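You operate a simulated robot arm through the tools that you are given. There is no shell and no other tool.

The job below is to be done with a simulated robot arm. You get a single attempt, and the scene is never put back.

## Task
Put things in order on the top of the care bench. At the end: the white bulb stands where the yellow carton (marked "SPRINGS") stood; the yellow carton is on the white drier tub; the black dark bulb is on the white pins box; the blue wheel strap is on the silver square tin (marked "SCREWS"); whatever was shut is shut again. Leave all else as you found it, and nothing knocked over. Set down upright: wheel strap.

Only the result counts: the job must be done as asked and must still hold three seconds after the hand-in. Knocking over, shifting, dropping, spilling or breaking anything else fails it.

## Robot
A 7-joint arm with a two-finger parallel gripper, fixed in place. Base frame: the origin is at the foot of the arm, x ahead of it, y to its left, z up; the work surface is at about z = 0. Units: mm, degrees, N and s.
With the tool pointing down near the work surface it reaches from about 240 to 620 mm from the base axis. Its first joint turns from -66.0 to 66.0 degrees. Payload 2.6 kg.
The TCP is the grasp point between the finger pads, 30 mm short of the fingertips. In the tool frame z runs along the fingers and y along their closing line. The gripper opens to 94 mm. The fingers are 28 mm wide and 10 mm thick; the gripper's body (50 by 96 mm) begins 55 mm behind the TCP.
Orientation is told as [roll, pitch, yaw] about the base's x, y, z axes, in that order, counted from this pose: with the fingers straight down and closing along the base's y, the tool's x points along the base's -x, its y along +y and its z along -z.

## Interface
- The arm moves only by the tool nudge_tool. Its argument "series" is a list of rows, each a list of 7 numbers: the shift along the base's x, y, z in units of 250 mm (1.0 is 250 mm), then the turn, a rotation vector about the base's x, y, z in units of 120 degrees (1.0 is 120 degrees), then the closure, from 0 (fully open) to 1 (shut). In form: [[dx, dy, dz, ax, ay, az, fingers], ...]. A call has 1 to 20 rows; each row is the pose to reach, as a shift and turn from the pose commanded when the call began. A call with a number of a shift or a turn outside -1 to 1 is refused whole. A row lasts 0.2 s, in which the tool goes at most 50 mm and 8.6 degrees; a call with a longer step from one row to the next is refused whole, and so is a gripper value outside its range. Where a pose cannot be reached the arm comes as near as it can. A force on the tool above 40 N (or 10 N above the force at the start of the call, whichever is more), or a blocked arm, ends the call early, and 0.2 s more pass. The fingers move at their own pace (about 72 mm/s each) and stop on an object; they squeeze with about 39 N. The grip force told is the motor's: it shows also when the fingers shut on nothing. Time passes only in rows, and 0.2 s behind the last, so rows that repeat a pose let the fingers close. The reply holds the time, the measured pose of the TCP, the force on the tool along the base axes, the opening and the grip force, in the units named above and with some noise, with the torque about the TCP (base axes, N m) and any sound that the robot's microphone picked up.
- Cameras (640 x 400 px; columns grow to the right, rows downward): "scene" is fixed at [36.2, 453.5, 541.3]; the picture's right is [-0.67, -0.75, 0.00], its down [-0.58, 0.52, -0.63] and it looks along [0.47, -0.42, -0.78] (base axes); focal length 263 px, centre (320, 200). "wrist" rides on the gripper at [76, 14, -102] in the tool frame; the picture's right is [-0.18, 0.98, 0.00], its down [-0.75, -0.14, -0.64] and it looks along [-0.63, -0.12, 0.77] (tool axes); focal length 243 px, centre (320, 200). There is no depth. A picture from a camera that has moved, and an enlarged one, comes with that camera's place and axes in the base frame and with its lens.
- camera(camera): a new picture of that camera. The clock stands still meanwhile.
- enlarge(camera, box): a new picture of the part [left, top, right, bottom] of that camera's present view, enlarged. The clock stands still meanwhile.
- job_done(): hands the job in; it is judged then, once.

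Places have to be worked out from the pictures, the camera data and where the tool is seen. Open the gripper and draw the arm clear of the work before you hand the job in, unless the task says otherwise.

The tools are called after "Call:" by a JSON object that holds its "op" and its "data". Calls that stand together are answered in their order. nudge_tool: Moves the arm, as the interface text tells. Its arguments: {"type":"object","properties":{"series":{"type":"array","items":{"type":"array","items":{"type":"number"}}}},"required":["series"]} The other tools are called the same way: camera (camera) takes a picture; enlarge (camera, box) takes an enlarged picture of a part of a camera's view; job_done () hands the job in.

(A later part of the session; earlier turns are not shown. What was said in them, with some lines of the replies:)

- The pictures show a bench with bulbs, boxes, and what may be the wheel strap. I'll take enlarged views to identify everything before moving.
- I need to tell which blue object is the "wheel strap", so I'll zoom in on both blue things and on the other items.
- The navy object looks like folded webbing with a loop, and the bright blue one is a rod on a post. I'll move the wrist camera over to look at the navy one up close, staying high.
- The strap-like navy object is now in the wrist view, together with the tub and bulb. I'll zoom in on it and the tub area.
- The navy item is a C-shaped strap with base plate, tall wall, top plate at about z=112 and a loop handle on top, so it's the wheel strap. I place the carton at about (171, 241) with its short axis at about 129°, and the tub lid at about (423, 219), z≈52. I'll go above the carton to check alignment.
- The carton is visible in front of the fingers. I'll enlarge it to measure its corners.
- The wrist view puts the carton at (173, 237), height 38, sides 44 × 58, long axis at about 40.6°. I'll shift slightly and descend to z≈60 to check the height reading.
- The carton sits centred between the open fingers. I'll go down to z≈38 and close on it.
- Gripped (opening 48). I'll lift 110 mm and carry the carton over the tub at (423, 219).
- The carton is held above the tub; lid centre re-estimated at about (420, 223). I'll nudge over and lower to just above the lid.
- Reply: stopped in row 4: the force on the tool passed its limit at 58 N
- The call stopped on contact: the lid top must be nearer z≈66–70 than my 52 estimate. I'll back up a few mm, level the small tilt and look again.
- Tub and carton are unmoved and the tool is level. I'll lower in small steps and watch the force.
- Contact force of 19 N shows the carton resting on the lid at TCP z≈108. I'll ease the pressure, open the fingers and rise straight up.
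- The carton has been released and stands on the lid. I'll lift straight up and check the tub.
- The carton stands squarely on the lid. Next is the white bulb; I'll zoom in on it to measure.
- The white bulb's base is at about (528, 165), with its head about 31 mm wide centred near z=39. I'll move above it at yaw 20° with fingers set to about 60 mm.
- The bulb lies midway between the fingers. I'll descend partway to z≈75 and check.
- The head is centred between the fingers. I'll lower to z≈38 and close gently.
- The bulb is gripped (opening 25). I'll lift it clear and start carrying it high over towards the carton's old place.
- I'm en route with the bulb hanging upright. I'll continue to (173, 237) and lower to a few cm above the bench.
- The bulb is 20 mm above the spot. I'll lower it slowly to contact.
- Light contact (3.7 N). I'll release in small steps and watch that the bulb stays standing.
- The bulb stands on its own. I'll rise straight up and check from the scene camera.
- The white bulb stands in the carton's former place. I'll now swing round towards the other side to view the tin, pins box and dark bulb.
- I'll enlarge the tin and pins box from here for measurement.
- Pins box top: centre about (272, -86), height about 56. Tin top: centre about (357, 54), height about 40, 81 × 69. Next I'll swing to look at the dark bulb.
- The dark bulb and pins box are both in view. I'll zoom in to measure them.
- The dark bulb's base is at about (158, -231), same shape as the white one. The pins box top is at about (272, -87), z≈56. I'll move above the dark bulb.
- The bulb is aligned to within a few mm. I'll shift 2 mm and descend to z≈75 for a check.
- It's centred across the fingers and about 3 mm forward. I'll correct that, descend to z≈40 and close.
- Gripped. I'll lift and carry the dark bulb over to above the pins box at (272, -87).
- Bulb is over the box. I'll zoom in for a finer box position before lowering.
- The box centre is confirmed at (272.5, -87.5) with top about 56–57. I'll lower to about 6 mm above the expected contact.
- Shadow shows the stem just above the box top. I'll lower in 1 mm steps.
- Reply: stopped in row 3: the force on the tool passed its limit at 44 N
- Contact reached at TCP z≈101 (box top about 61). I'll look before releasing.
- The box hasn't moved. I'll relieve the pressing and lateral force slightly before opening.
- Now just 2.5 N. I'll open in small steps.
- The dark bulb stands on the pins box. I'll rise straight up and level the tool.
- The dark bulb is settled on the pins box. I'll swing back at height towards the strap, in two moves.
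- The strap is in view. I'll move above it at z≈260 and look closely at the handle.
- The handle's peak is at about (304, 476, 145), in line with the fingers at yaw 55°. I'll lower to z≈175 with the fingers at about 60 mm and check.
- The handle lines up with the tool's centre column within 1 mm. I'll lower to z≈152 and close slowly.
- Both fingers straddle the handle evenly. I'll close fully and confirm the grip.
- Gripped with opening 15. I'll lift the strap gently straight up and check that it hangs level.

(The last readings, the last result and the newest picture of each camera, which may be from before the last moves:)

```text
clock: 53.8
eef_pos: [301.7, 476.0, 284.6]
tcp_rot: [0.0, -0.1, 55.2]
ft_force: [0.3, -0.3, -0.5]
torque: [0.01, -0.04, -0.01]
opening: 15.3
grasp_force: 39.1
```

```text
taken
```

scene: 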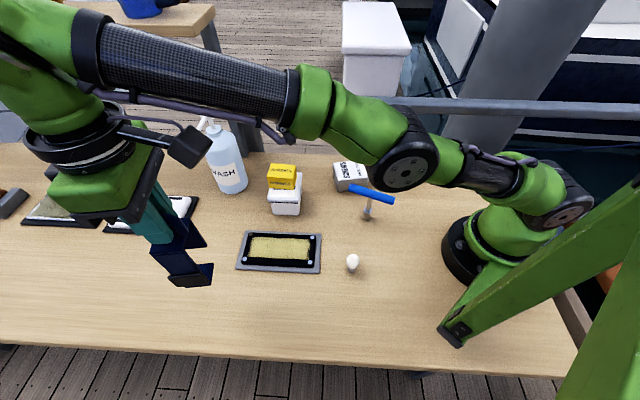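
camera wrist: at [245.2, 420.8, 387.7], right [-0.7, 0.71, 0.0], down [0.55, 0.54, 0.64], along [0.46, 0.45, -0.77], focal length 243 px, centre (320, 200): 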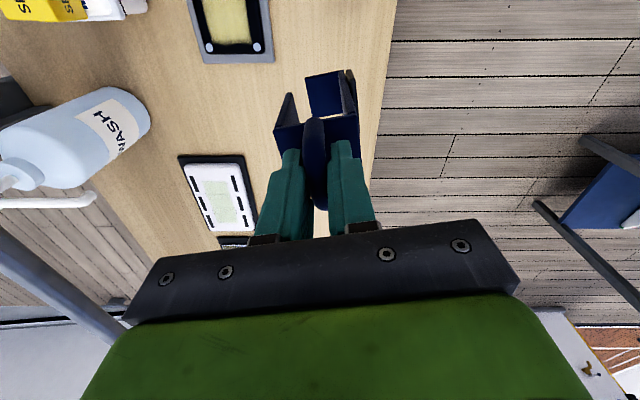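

It hangs upright. I'll carry it at this height (base about z=130) via x≈290, between the tub and the white bulb.

Call:
{"op": "nudge_tool", "data": {"series": [[-0.01, -0.05, 0, 0, 0, 0, 1], [-0.02, -0.16, 0, 0, 0, 0, 1], [-0.03, -0.29, 0, 0, 0, 0, 1], [-0.04, -0.43, 0, 0, 0, 0, 1], [-0.05, -0.57, 0, 0, 0, 0, 1], [-0.055, -0.71, 0, 0, 0, 0, 1], [-0.055, -0.85, 0, 0, 0, 0, 1], [-0.055, -0.96, 0, 0, 0, 0, 1], [-0.055, -1.0, 0, 0, 0, 0, 1], [-0.055, -1.0, 0, 0, 0, 0, 1]]}}

Call:
{"op": "camera", "data": {"camera": "scene"}}

Call:
{"op": "camera", "data": {"camera": "wrist"}}

```text
clock: 56.0
eef_pos: [290.7, 223.6, 284.1]
tcp_rot: [0.0, 0.0, 55.0]
ft_force: [-0.6, -0.6, -0.3]
torque: [-0.03, -0.02, 0.0]
opening: 15.2
grasp_force: 38.6
```

```text
taken
```

scene: 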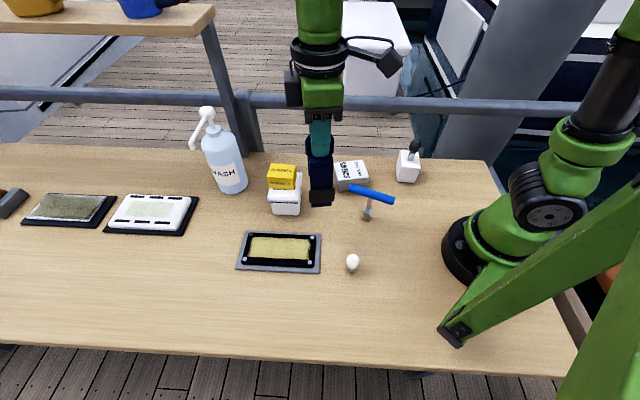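

```text
taken
camera wrist: at [234.3, 170.1, 387.8], right [-0.7, 0.71, 0.0], down [0.55, 0.54, 0.64], along [0.46, 0.45, -0.77], focal length 243 px, centre (320, 200)
```

wrist: 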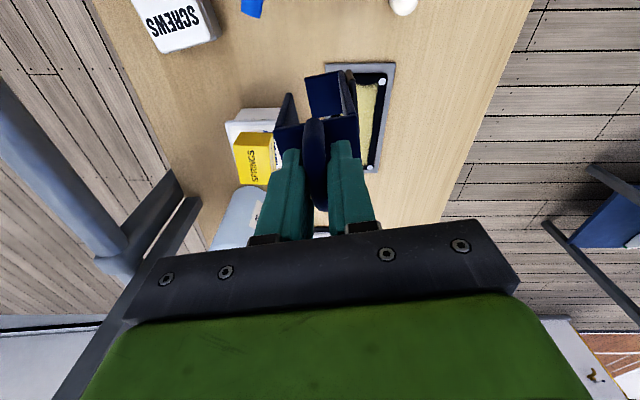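

All clear so far. I'll move on to above the tin, TCP at about (360, 53).

Call:
{"op": "nudge_tool", "data": {"series": [[0.01, -0.06, 0, 0, 0, 0, 1], [0.04, -0.18, 0, 0, 0, 0, 1], [0.1, -0.32, 0, 0, 0, 0, 1], [0.16, -0.46, 0, 0, 0, 0, 1], [0.22, -0.59, 0, 0, 0, 0, 1], [0.27, -0.67, 0, 0, 0, 0, 1], [0.281, -0.688, 0, 0, 0, 0, 1], [0.281, -0.688, 0, 0, 0, 0, 1]]}}

Call:
{"op": "camera", "data": {"camera": "scene"}}

Call:
{"op": "camera", "data": {"camera": "wrist"}}

```text
clock: 57.8
eef_pos: [360.2, 52.7, 285.9]
tcp_rot: [0.0, -0.1, 55.1]
ft_force: [0.4, 0.5, -1.1]
torque: [-0.02, -0.01, -0.01]
opening: 15.0
grasp_force: 39.1
```

```text
taken
```

scene: 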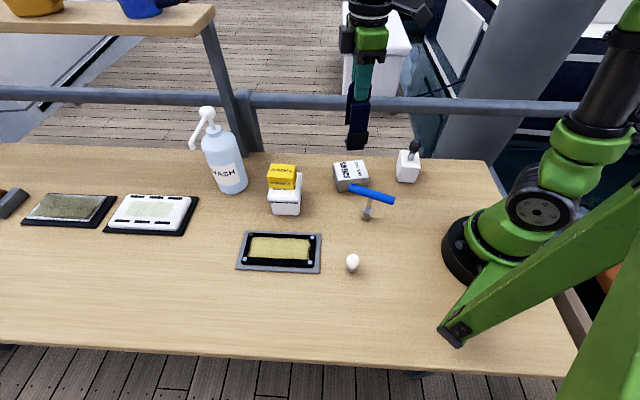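

```text
taken
camera wrist: at [304.5, -0.7, 388.6], right [-0.7, 0.71, 0.0], down [0.55, 0.54, 0.64], along [0.46, 0.45, -0.77], focal length 243 px, centre (320, 200)
```

wrist: 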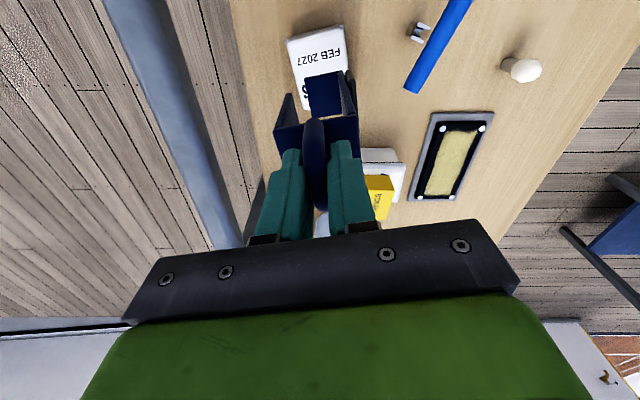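

The strap is above the tin. I'll zoom to check the tin's corners relative to the strap's base.

Call:
{"op": "enlarge", "data": {"camera": "wrist", "box": [260, 10, 380, 180]}}

Call:
{"op": "enlarge", "data": {"camera": "scene", "box": [300, 40, 420, 230]}}

```text
2.35 times, centred on (320, 95) of wrist
camera zoom: at [304.5, -0.7, 388.6], right [-0.7, 0.71, 0.0], down [0.55, 0.54, 0.64], along [0.46, 0.45, -0.77], focal length 571 px, centre (320, 447)
```

zoom: 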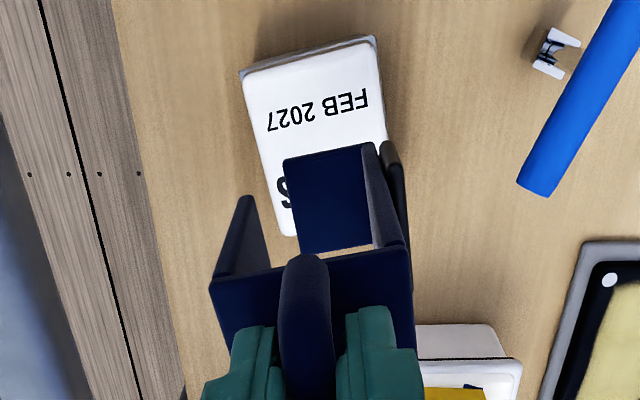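

```text
2.11 times, centred on (360, 135) of scene
camera zoom: at [36.2, 453.5, 541.3], right [-0.67, -0.75, 0.0], down [-0.58, 0.52, -0.63], along [0.47, -0.42, -0.78], focal length 554 px, centre (236, 337)
```

zoom: 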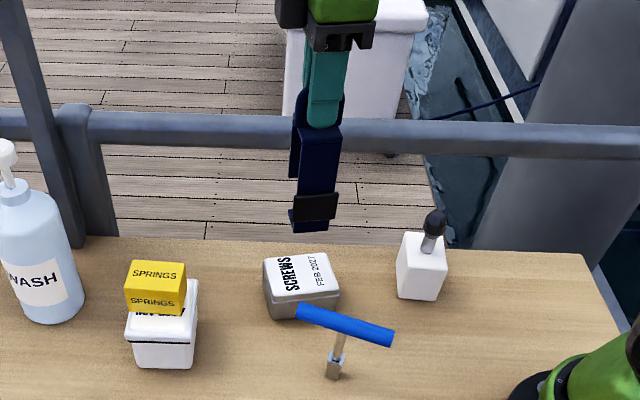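

The strap base centre projects to (355, 55), right on the tin's centre. I'll lower to about 12 mm above the expected contact.

Call:
{"op": "nudge_tool", "data": {"series": [[0, 0, -0.08, 0, 0, 0, 1], [0, 0, -0.18, 0, 0, 0, 1], [0, 0, -0.26, 0, 0, 0, 1], [0, 0, -0.3, 0, 0, 0, 1], [0, 0, -0.3, 0, 0, 0, 1]]}}

Call:
{"op": "enlarge", "data": {"camera": "wrist", "box": [240, 10, 400, 180]}}

Call:
{"op": "enlarge", "data": {"camera": "scene", "box": [300, 80, 420, 230]}}

```text
clock: 59.0
eef_pos: [360.5, 52.1, 209.2]
tcp_rot: [0.0, -0.1, 55.1]
ft_force: [0.2, -0.2, -0.9]
torque: [0.01, 0.01, -0.02]
opening: 15.7
grasp_force: 38.8
```

```text
2.35 times, centred on (320, 95) of wrist
camera zoom: at [304.5, -1.8, 312.4], right [-0.7, 0.71, 0.0], down [0.55, 0.54, 0.64], along [0.46, 0.45, -0.77], focal length 571 px, centre (320, 447)
```

zoom: 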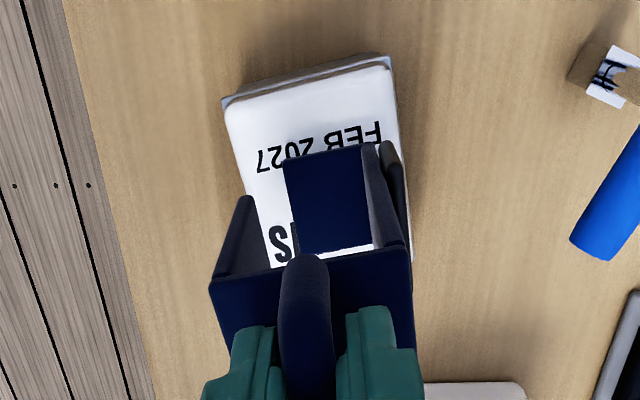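

```text
2.67 times, centred on (360, 155) of scene
camera zoom: at [36.2, 453.5, 541.3], right [-0.67, -0.75, 0.0], down [-0.58, 0.52, -0.63], along [0.47, -0.42, -0.78], focal length 702 px, centre (213, 320)
```

zoom: 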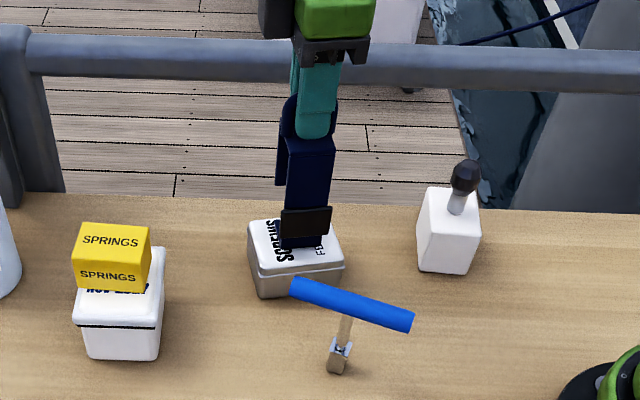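

Well centred. I'll come down to z≈204 and then in half-millimetre steps.

Call:
{"op": "nudge_tool", "data": {"series": [[0, 0, -0.01, 0, 0, 0, 1], [0, 0, -0.018, 0, 0, 0, 1], [0, 0, -0.022, 0, 0, 0, 1], [0, 0, -0.024, 0, 0, 0, 1], [0, 0, -0.026, 0, 0, 0, 1], [0, 0, -0.028, 0, 0, 0, 1], [0, 0, -0.028, 0, 0, 0, 1]]}}

```text
clock: 60.6
eef_pos: [360.4, 52.7, 201.7]
tcp_rot: [-0.1, -0.1, 55.2]
ft_force: [0.3, 0.3, -1.2]
torque: [0.01, -0.05, -0.02]
opening: 15.3
grasp_force: 39.0
```

No contact yet at z≈203. I'll continue in half-millimetre steps.

Call:
{"op": "nudge_tool", "data": {"series": [[0, 0, -0.002, 0, 0, 0, 1], [0, 0, -0.004, 0, 0, 0, 1], [0, 0, -0.006, 0, 0, 0, 1], [0, 0, -0.008, 0, 0, 0, 1], [0, 0, -0.01, 0, 0, 0, 1], [0, 0, -0.012, 0, 0, 0, 1], [0, 0, -0.012, 0, 0, 0, 1]]}}

```text
clock: 62.2
eef_pos: [361.6, 53.3, 201.4]
tcp_rot: [-0.3, -0.3, 55.0]
ft_force: [-1.0, -5.8, 27.7]
torque: [-0.36, 0.2, 0.06]
opening: 15.0
grasp_force: 38.9
```

Contact with 27.7 N, so I'm pressing slightly too far. I'll raise by about 1 mm to ease it.

Call:
{"op": "nudge_tool", "data": {"series": [[0, 0, 0.002, 0, 0, 0, 1], [0, 0, 0.004, 0, 0, 0, 1], [0, 0, 0.004, 0, 0, 0, 1]]}}

Call:
{"op": "enlarge", "data": {"camera": "wrist", "box": [240, 10, 400, 180]}}

Call:
{"op": "enlarge", "data": {"camera": "scene", "box": [300, 80, 420, 230]}}

```text
clock: 63.0
eef_pos: [360.7, 52.9, 200.9]
tcp_rot: [0.0, -0.2, 55.0]
ft_force: [2.1, -1.3, 22.1]
torque: [0.37, -0.23, -0.02]
opening: 15.1
grasp_force: 38.6
```

```text
2.35 times, centred on (320, 95) of wrist
camera zoom: at [305.2, -1.1, 304.4], right [-0.7, 0.71, 0.0], down [0.54, 0.54, 0.65], along [0.46, 0.45, -0.76], focal length 571 px, centre (320, 447)
```

zoom: 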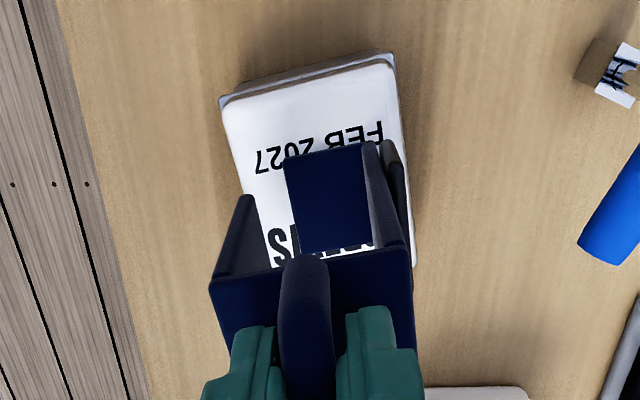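

```text
2.67 times, centred on (360, 155) of scene
camera zoom: at [36.1, 453.5, 541.4], right [-0.67, -0.75, 0.0], down [-0.58, 0.52, -0.63], along [0.47, -0.42, -0.78], focal length 702 px, centre (213, 320)
```

zoom: 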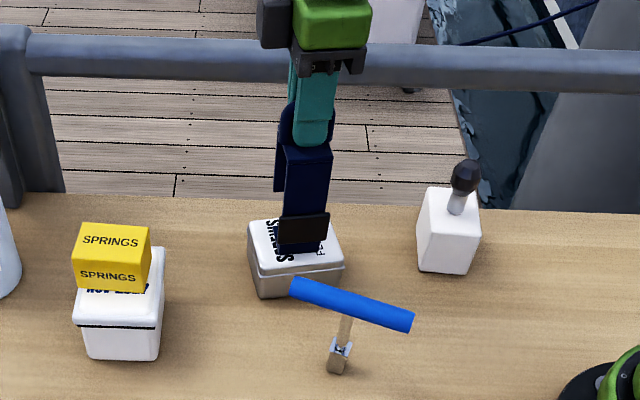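

Still 22 N on one edge; I'll raise another half millimetre and re-read.

Call:
{"op": "nudge_tool", "data": {"series": [[0, 0, 0.002, 0, 0, 0, 1], [0, 0, 0.003, 0, 0, 0, 1], [0, 0, 0.003, 0, 0, 0, 1]]}}

```text
clock: 63.8
eef_pos: [360.9, 53.1, 200.9]
tcp_rot: [0.0, -0.1, 55.1]
ft_force: [1.5, 0.9, 12.0]
torque: [0.33, -0.26, -0.05]
opening: 15.0
grasp_force: 38.9
```

Falling to 12 N. Another half millimetre up.

Call:
{"op": "nudge_tool", "data": {"series": [[0, 0, 0.002, 0, 0, 0, 1], [0, 0, 0.002, 0, 0, 0, 1]]}}

```text
clock: 64.4
eef_pos: [360.0, 53.0, 200.1]
tcp_rot: [0.0, 0.0, 55.1]
ft_force: [1.2, 0.7, 4.0]
torque: [0.22, -0.14, -0.04]
opening: 15.1
grasp_force: 39.0
```

Now only 4 N. I'll open the fingers slowly.

Call:
{"op": "nudge_tool", "data": {"series": [[0, 0, 0, 0, 0, 0, 0.83], [0, 0, 0, 0, 0, 0, 0.81], [0, 0, 0, 0, 0, 0, 0.78], [0, 0, 0, 0, 0, 0, 0.74], [0, 0, 0, 0, 0, 0, 0.68], [0, 0, 0, 0, 0, 0, 0.6], [0, 0, 0, 0, 0, 0, 0.5], [0, 0, 0, 0, 0, 0, 0.5]]}}

Call:
{"op": "enlarge", "data": {"camera": "wrist", "box": [220, 10, 420, 230]}}

Call:
{"op": "enlarge", "data": {"camera": "scene", "box": [300, 80, 420, 230]}}

```text
clock: 66.2
eef_pos: [360.3, 53.5, 201.7]
tcp_rot: [0.0, -0.1, 55.1]
ft_force: [0.3, -0.1, -0.8]
torque: [0.03, -0.01, 0.02]
opening: 47.2
grasp_force: 0.0
```

```text
1.82 times, centred on (320, 120) of wrist
camera zoom: at [304.9, -1.1, 305.1], right [-0.7, 0.71, 0.0], down [0.55, 0.54, 0.64], along [0.46, 0.45, -0.77], focal length 441 px, centre (320, 346)
```

zoom: 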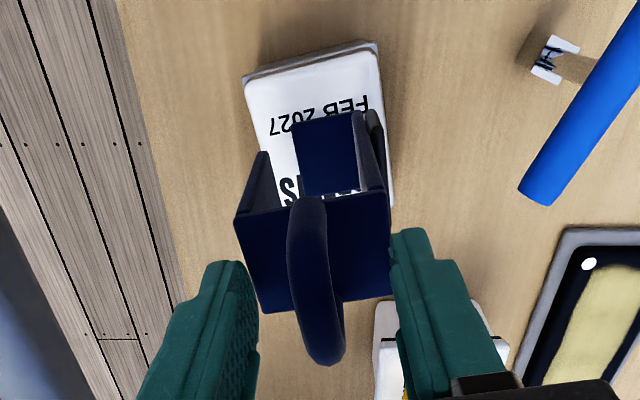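

```text
2.67 times, centred on (360, 155) of scene
camera zoom: at [36.2, 453.5, 541.3], right [-0.67, -0.75, 0.0], down [-0.58, 0.52, -0.63], along [0.47, -0.42, -0.78], focal length 702 px, centre (213, 320)
```

zoom: 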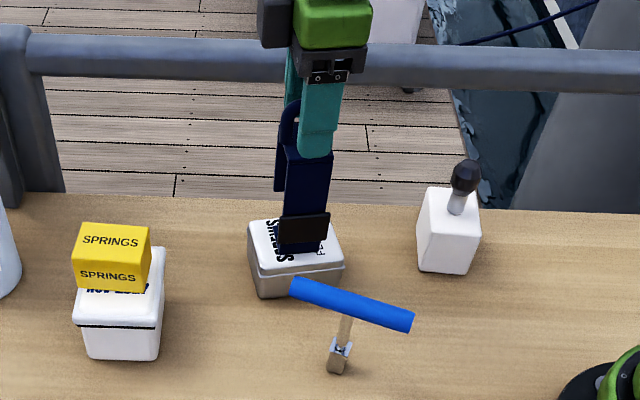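

The strap stands upright on the tin by itself. I'll rise straight up.

Call:
{"op": "nudge_tool", "data": {"series": [[0, 0, 0.04, 0, 0, 0, 0.5], [0, 0, 0.12, 0, 0, 0, 0.5], [0, 0, 0.24, 0, 0, 0, 0.5], [0, 0, 0.38, 0, 0, 0, 0.4], [0, 0, 0.52, 0, 0, 0, 0.2], [0, 0, 0.6, 0, 0, 0, 0], [0, 0, 0.6, 0, 0, 0, 0]]}}

Call:
{"op": "camera", "data": {"camera": "scene"}}

Call:
{"op": "enlarge", "data": {"camera": "scene", "box": [240, 110, 440, 230]}}

```text
clock: 67.8
eef_pos: [361.6, 52.6, 354.1]
tcp_rot: [0.0, -0.1, 55.0]
ft_force: [-0.3, -0.6, -0.4]
torque: [-0.02, 0.04, 0.01]
opening: 94.2
grasp_force: 0.0
```

```text
taken
```

scene: 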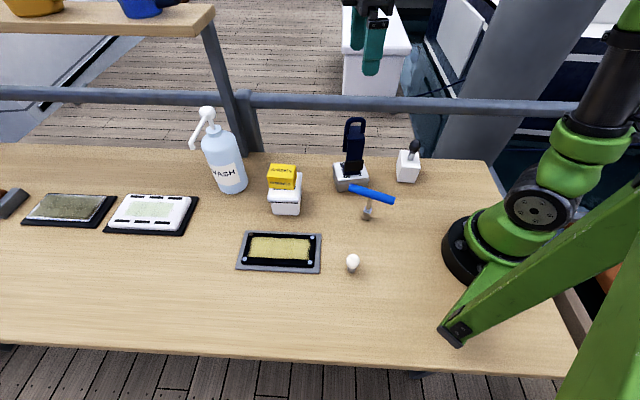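

```text
3.20 times, centred on (340, 170) of scene
camera zoom: at [36.2, 453.5, 541.3], right [-0.67, -0.75, 0.0], down [-0.58, 0.52, -0.63], along [0.47, -0.42, -0.78], focal length 842 px, centre (256, 296)
```

zoom: 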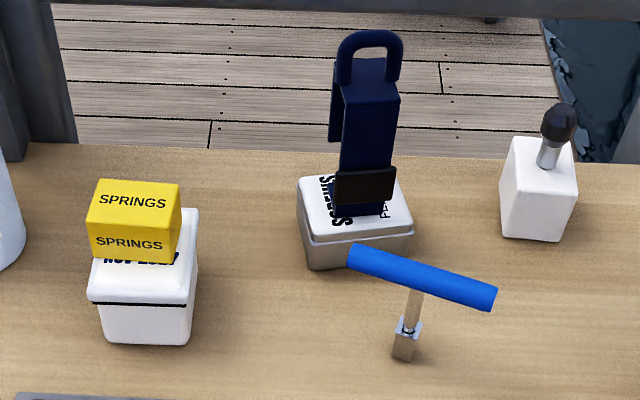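

Everything stands in place. I'll compare the tub area with the initial picture using the same crop.

Call:
{"op": "enlarge", "data": {"camera": "scene", "box": [240, 130, 400, 230]}}

Call:
{"op": "enlarge", "data": {"camera": "scene", "box": [260, 150, 320, 220]}}

Call:
{"op": "camera", "data": {"camera": "wrist"}}

```text
4.00 times, centred on (320, 180) of scene
camera zoom: at [36.2, 453.5, 541.3], right [-0.67, -0.75, 0.0], down [-0.58, 0.52, -0.63], along [0.47, -0.42, -0.78], focal length 1053 px, centre (320, 280)
```

zoom: 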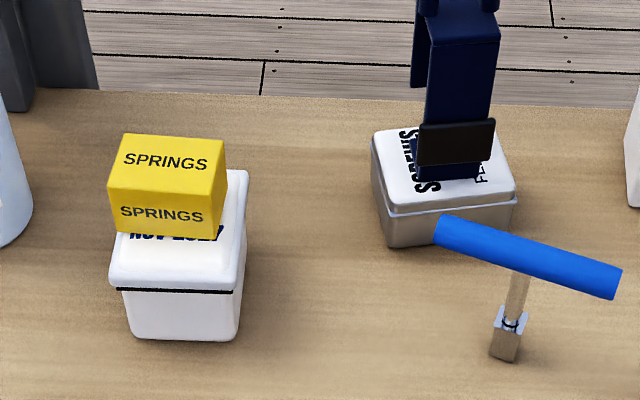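

```text
5.71 times, centred on (290, 185) of scene
camera zoom: at [36.2, 453.5, 541.3], right [-0.67, -0.75, 0.0], down [-0.58, 0.52, -0.63], along [0.47, -0.42, -0.78], focal length 1504 px, centre (491, 286)
```

zoom: 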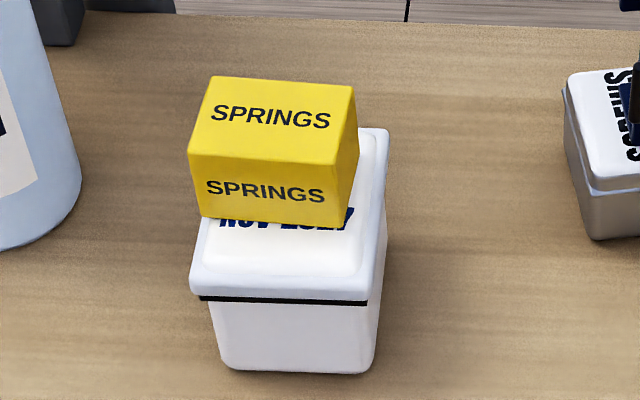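

```text
taken
camera wrist: at [306.0, -0.7, 457.1], right [-0.7, 0.71, 0.0], down [0.55, 0.54, 0.64], along [0.46, 0.45, -0.77], focal length 243 px, centre (320, 200)
```

wrist: 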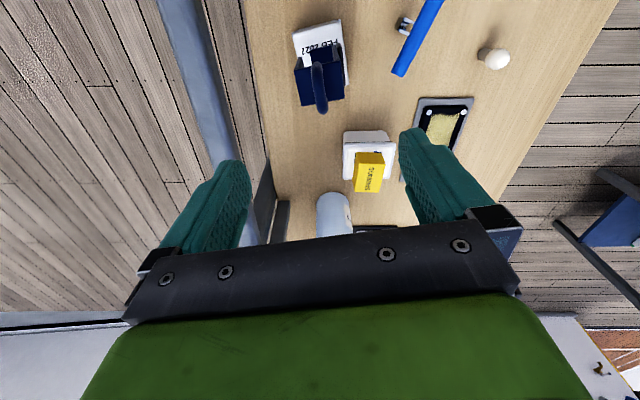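

The tin is unchanged, and the tub is within a few mm with its lid seated. I'll check the pins box crop against the initial one, and the white bulb.

Call:
{"op": "enlarge", "data": {"camera": "scene", "box": [360, 130, 520, 230]}}

Call:
{"op": "enlarge", "data": {"camera": "scene", "box": [220, 200, 400, 312]}}

```text
4.00 times, centred on (440, 180) of scene
camera zoom: at [36.2, 453.5, 541.3], right [-0.67, -0.75, 0.0], down [-0.58, 0.52, -0.63], along [0.47, -0.42, -0.78], focal length 1053 px, centre (-160, 280)
```

zoom: 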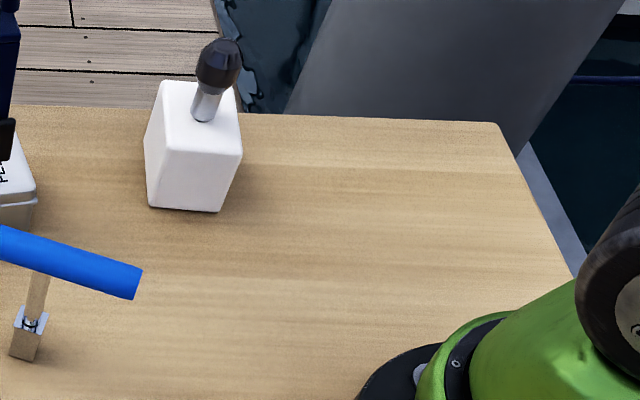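

```text
3.56 times, centred on (310, 256) of scene
camera zoom: at [36.2, 453.5, 541.3], right [-0.67, -0.75, 0.0], down [-0.58, 0.52, -0.63], along [0.47, -0.42, -0.78], focal length 936 px, centre (356, 1)
```

zoom: 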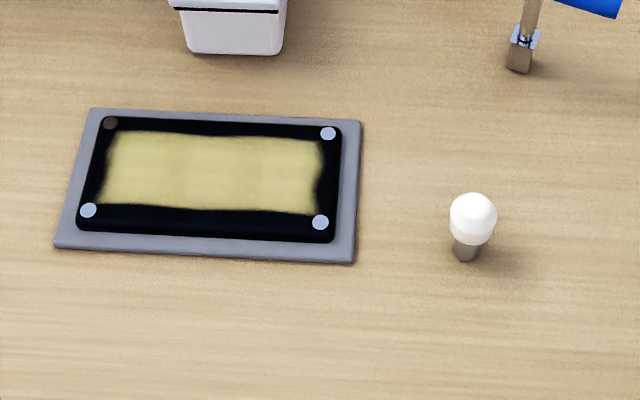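

The pins box is unmoved, the dark bulb stands on it, and the white bulb stands in the carton's former spot. I'll draw the arm clear, back near its starting pose at height.

Call:
{"op": "nudge_tool", "data": {"series": [[-0.02, 0.1, 0, 0, 0, -0.0575, 0], [-0.05, 0.22, 0, 0, 0, -0.115, 0], [-0.08, 0.34, 0, 0, 0, -0.1725, 0], [-0.11, 0.46, 0, 0, 0, -0.23, 0], [-0.14, 0.58, 0, 0, 0, -0.2875, 0], [-0.17, 0.7, 0, 0, 0, -0.345, 0], [-0.19, 0.8, 0, 0, 0, -0.4025, 0], [-0.2, 0.83, 0, 0, 0, -0.458, 0], [-0.2, 0.83, 0, 0, 0, -0.458, 0], [-0.2, 0.83, 0, 0, 0, -0.458, 0], [-0.2, 0.83, 0, 0, 0, -0.458, 0], [-0.2, 0.83, 0, 0, 0, -0.458, 0]]}}

Call:
{"op": "camera", "data": {"camera": "scene"}}

Call:
{"op": "camera", "data": {"camera": "wrist"}}

```text
clock: 70.4
eef_pos: [309.5, 260.5, 352.1]
tcp_rot: [0.1, -0.1, 0.1]
ft_force: [-0.3, 0.1, -0.5]
torque: [-0.01, -0.01, 0.0]
opening: 93.9
grasp_force: 0.0
```

```text
taken
```

scene: 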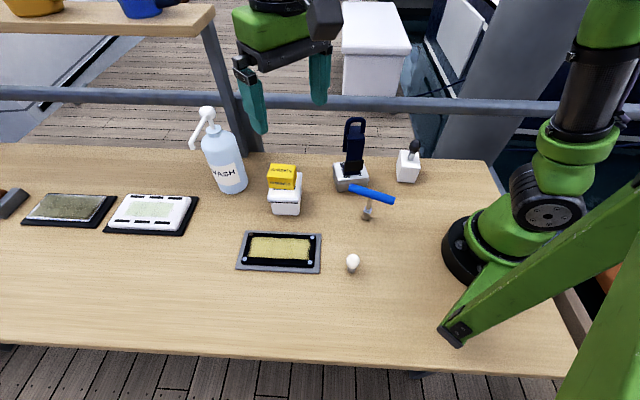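

```text
taken
camera wrist: at [233.3, 274.5, 456.1], right [0.18, 0.98, 0.0], down [0.75, -0.14, 0.64], along [0.63, -0.12, -0.77], focal length 243 px, centre (320, 200)
```

wrist: 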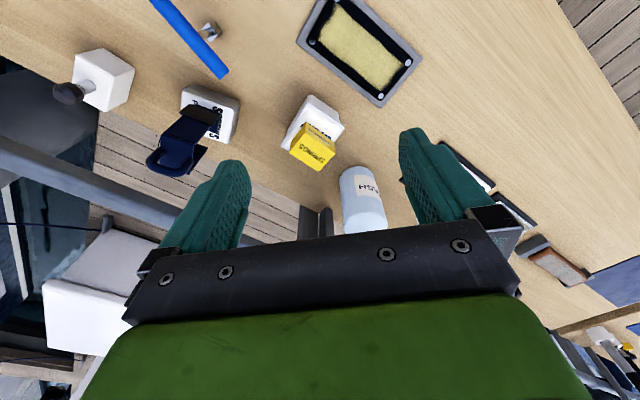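

Both cameras show all four items placed as asked and standing, the lids shut, the gripper open and the arm clear. I'm handing in the job.

Call:
{"op": "job_done", "data": {}}

```text
The job is handed in.
```

The job is handed in, and all four items were placed and standing in the last pictures:

- **White bulb:** it stands where the yellow "SPRINGS" carton was, within about 6 mm by my measurements.
- **Yellow carton:** it sits on the lid of the white drier tub.
- **Black dark bulb:** it stands on the white pins box.
- **Wheel strap:** it stands upright in the middle of the silver "SCREWS" tin.

- **Tub moved slightly:** setting the carton down shifted the drier tub about 5 mm towards the scene camera. I left it there rather than risk pushing it with the carton on top. I saw no movement in the pins box or the tin.
- **Which object was the strap:** nothing was labelled "wheel strap". I took it to be the navy, buckled piece with the loop handle, not the bright blue rod on a post, which I left alone.

I opened no lids, and the tub's and tin's still look shut. The gripper is open and the arm is raised near its starting pose.
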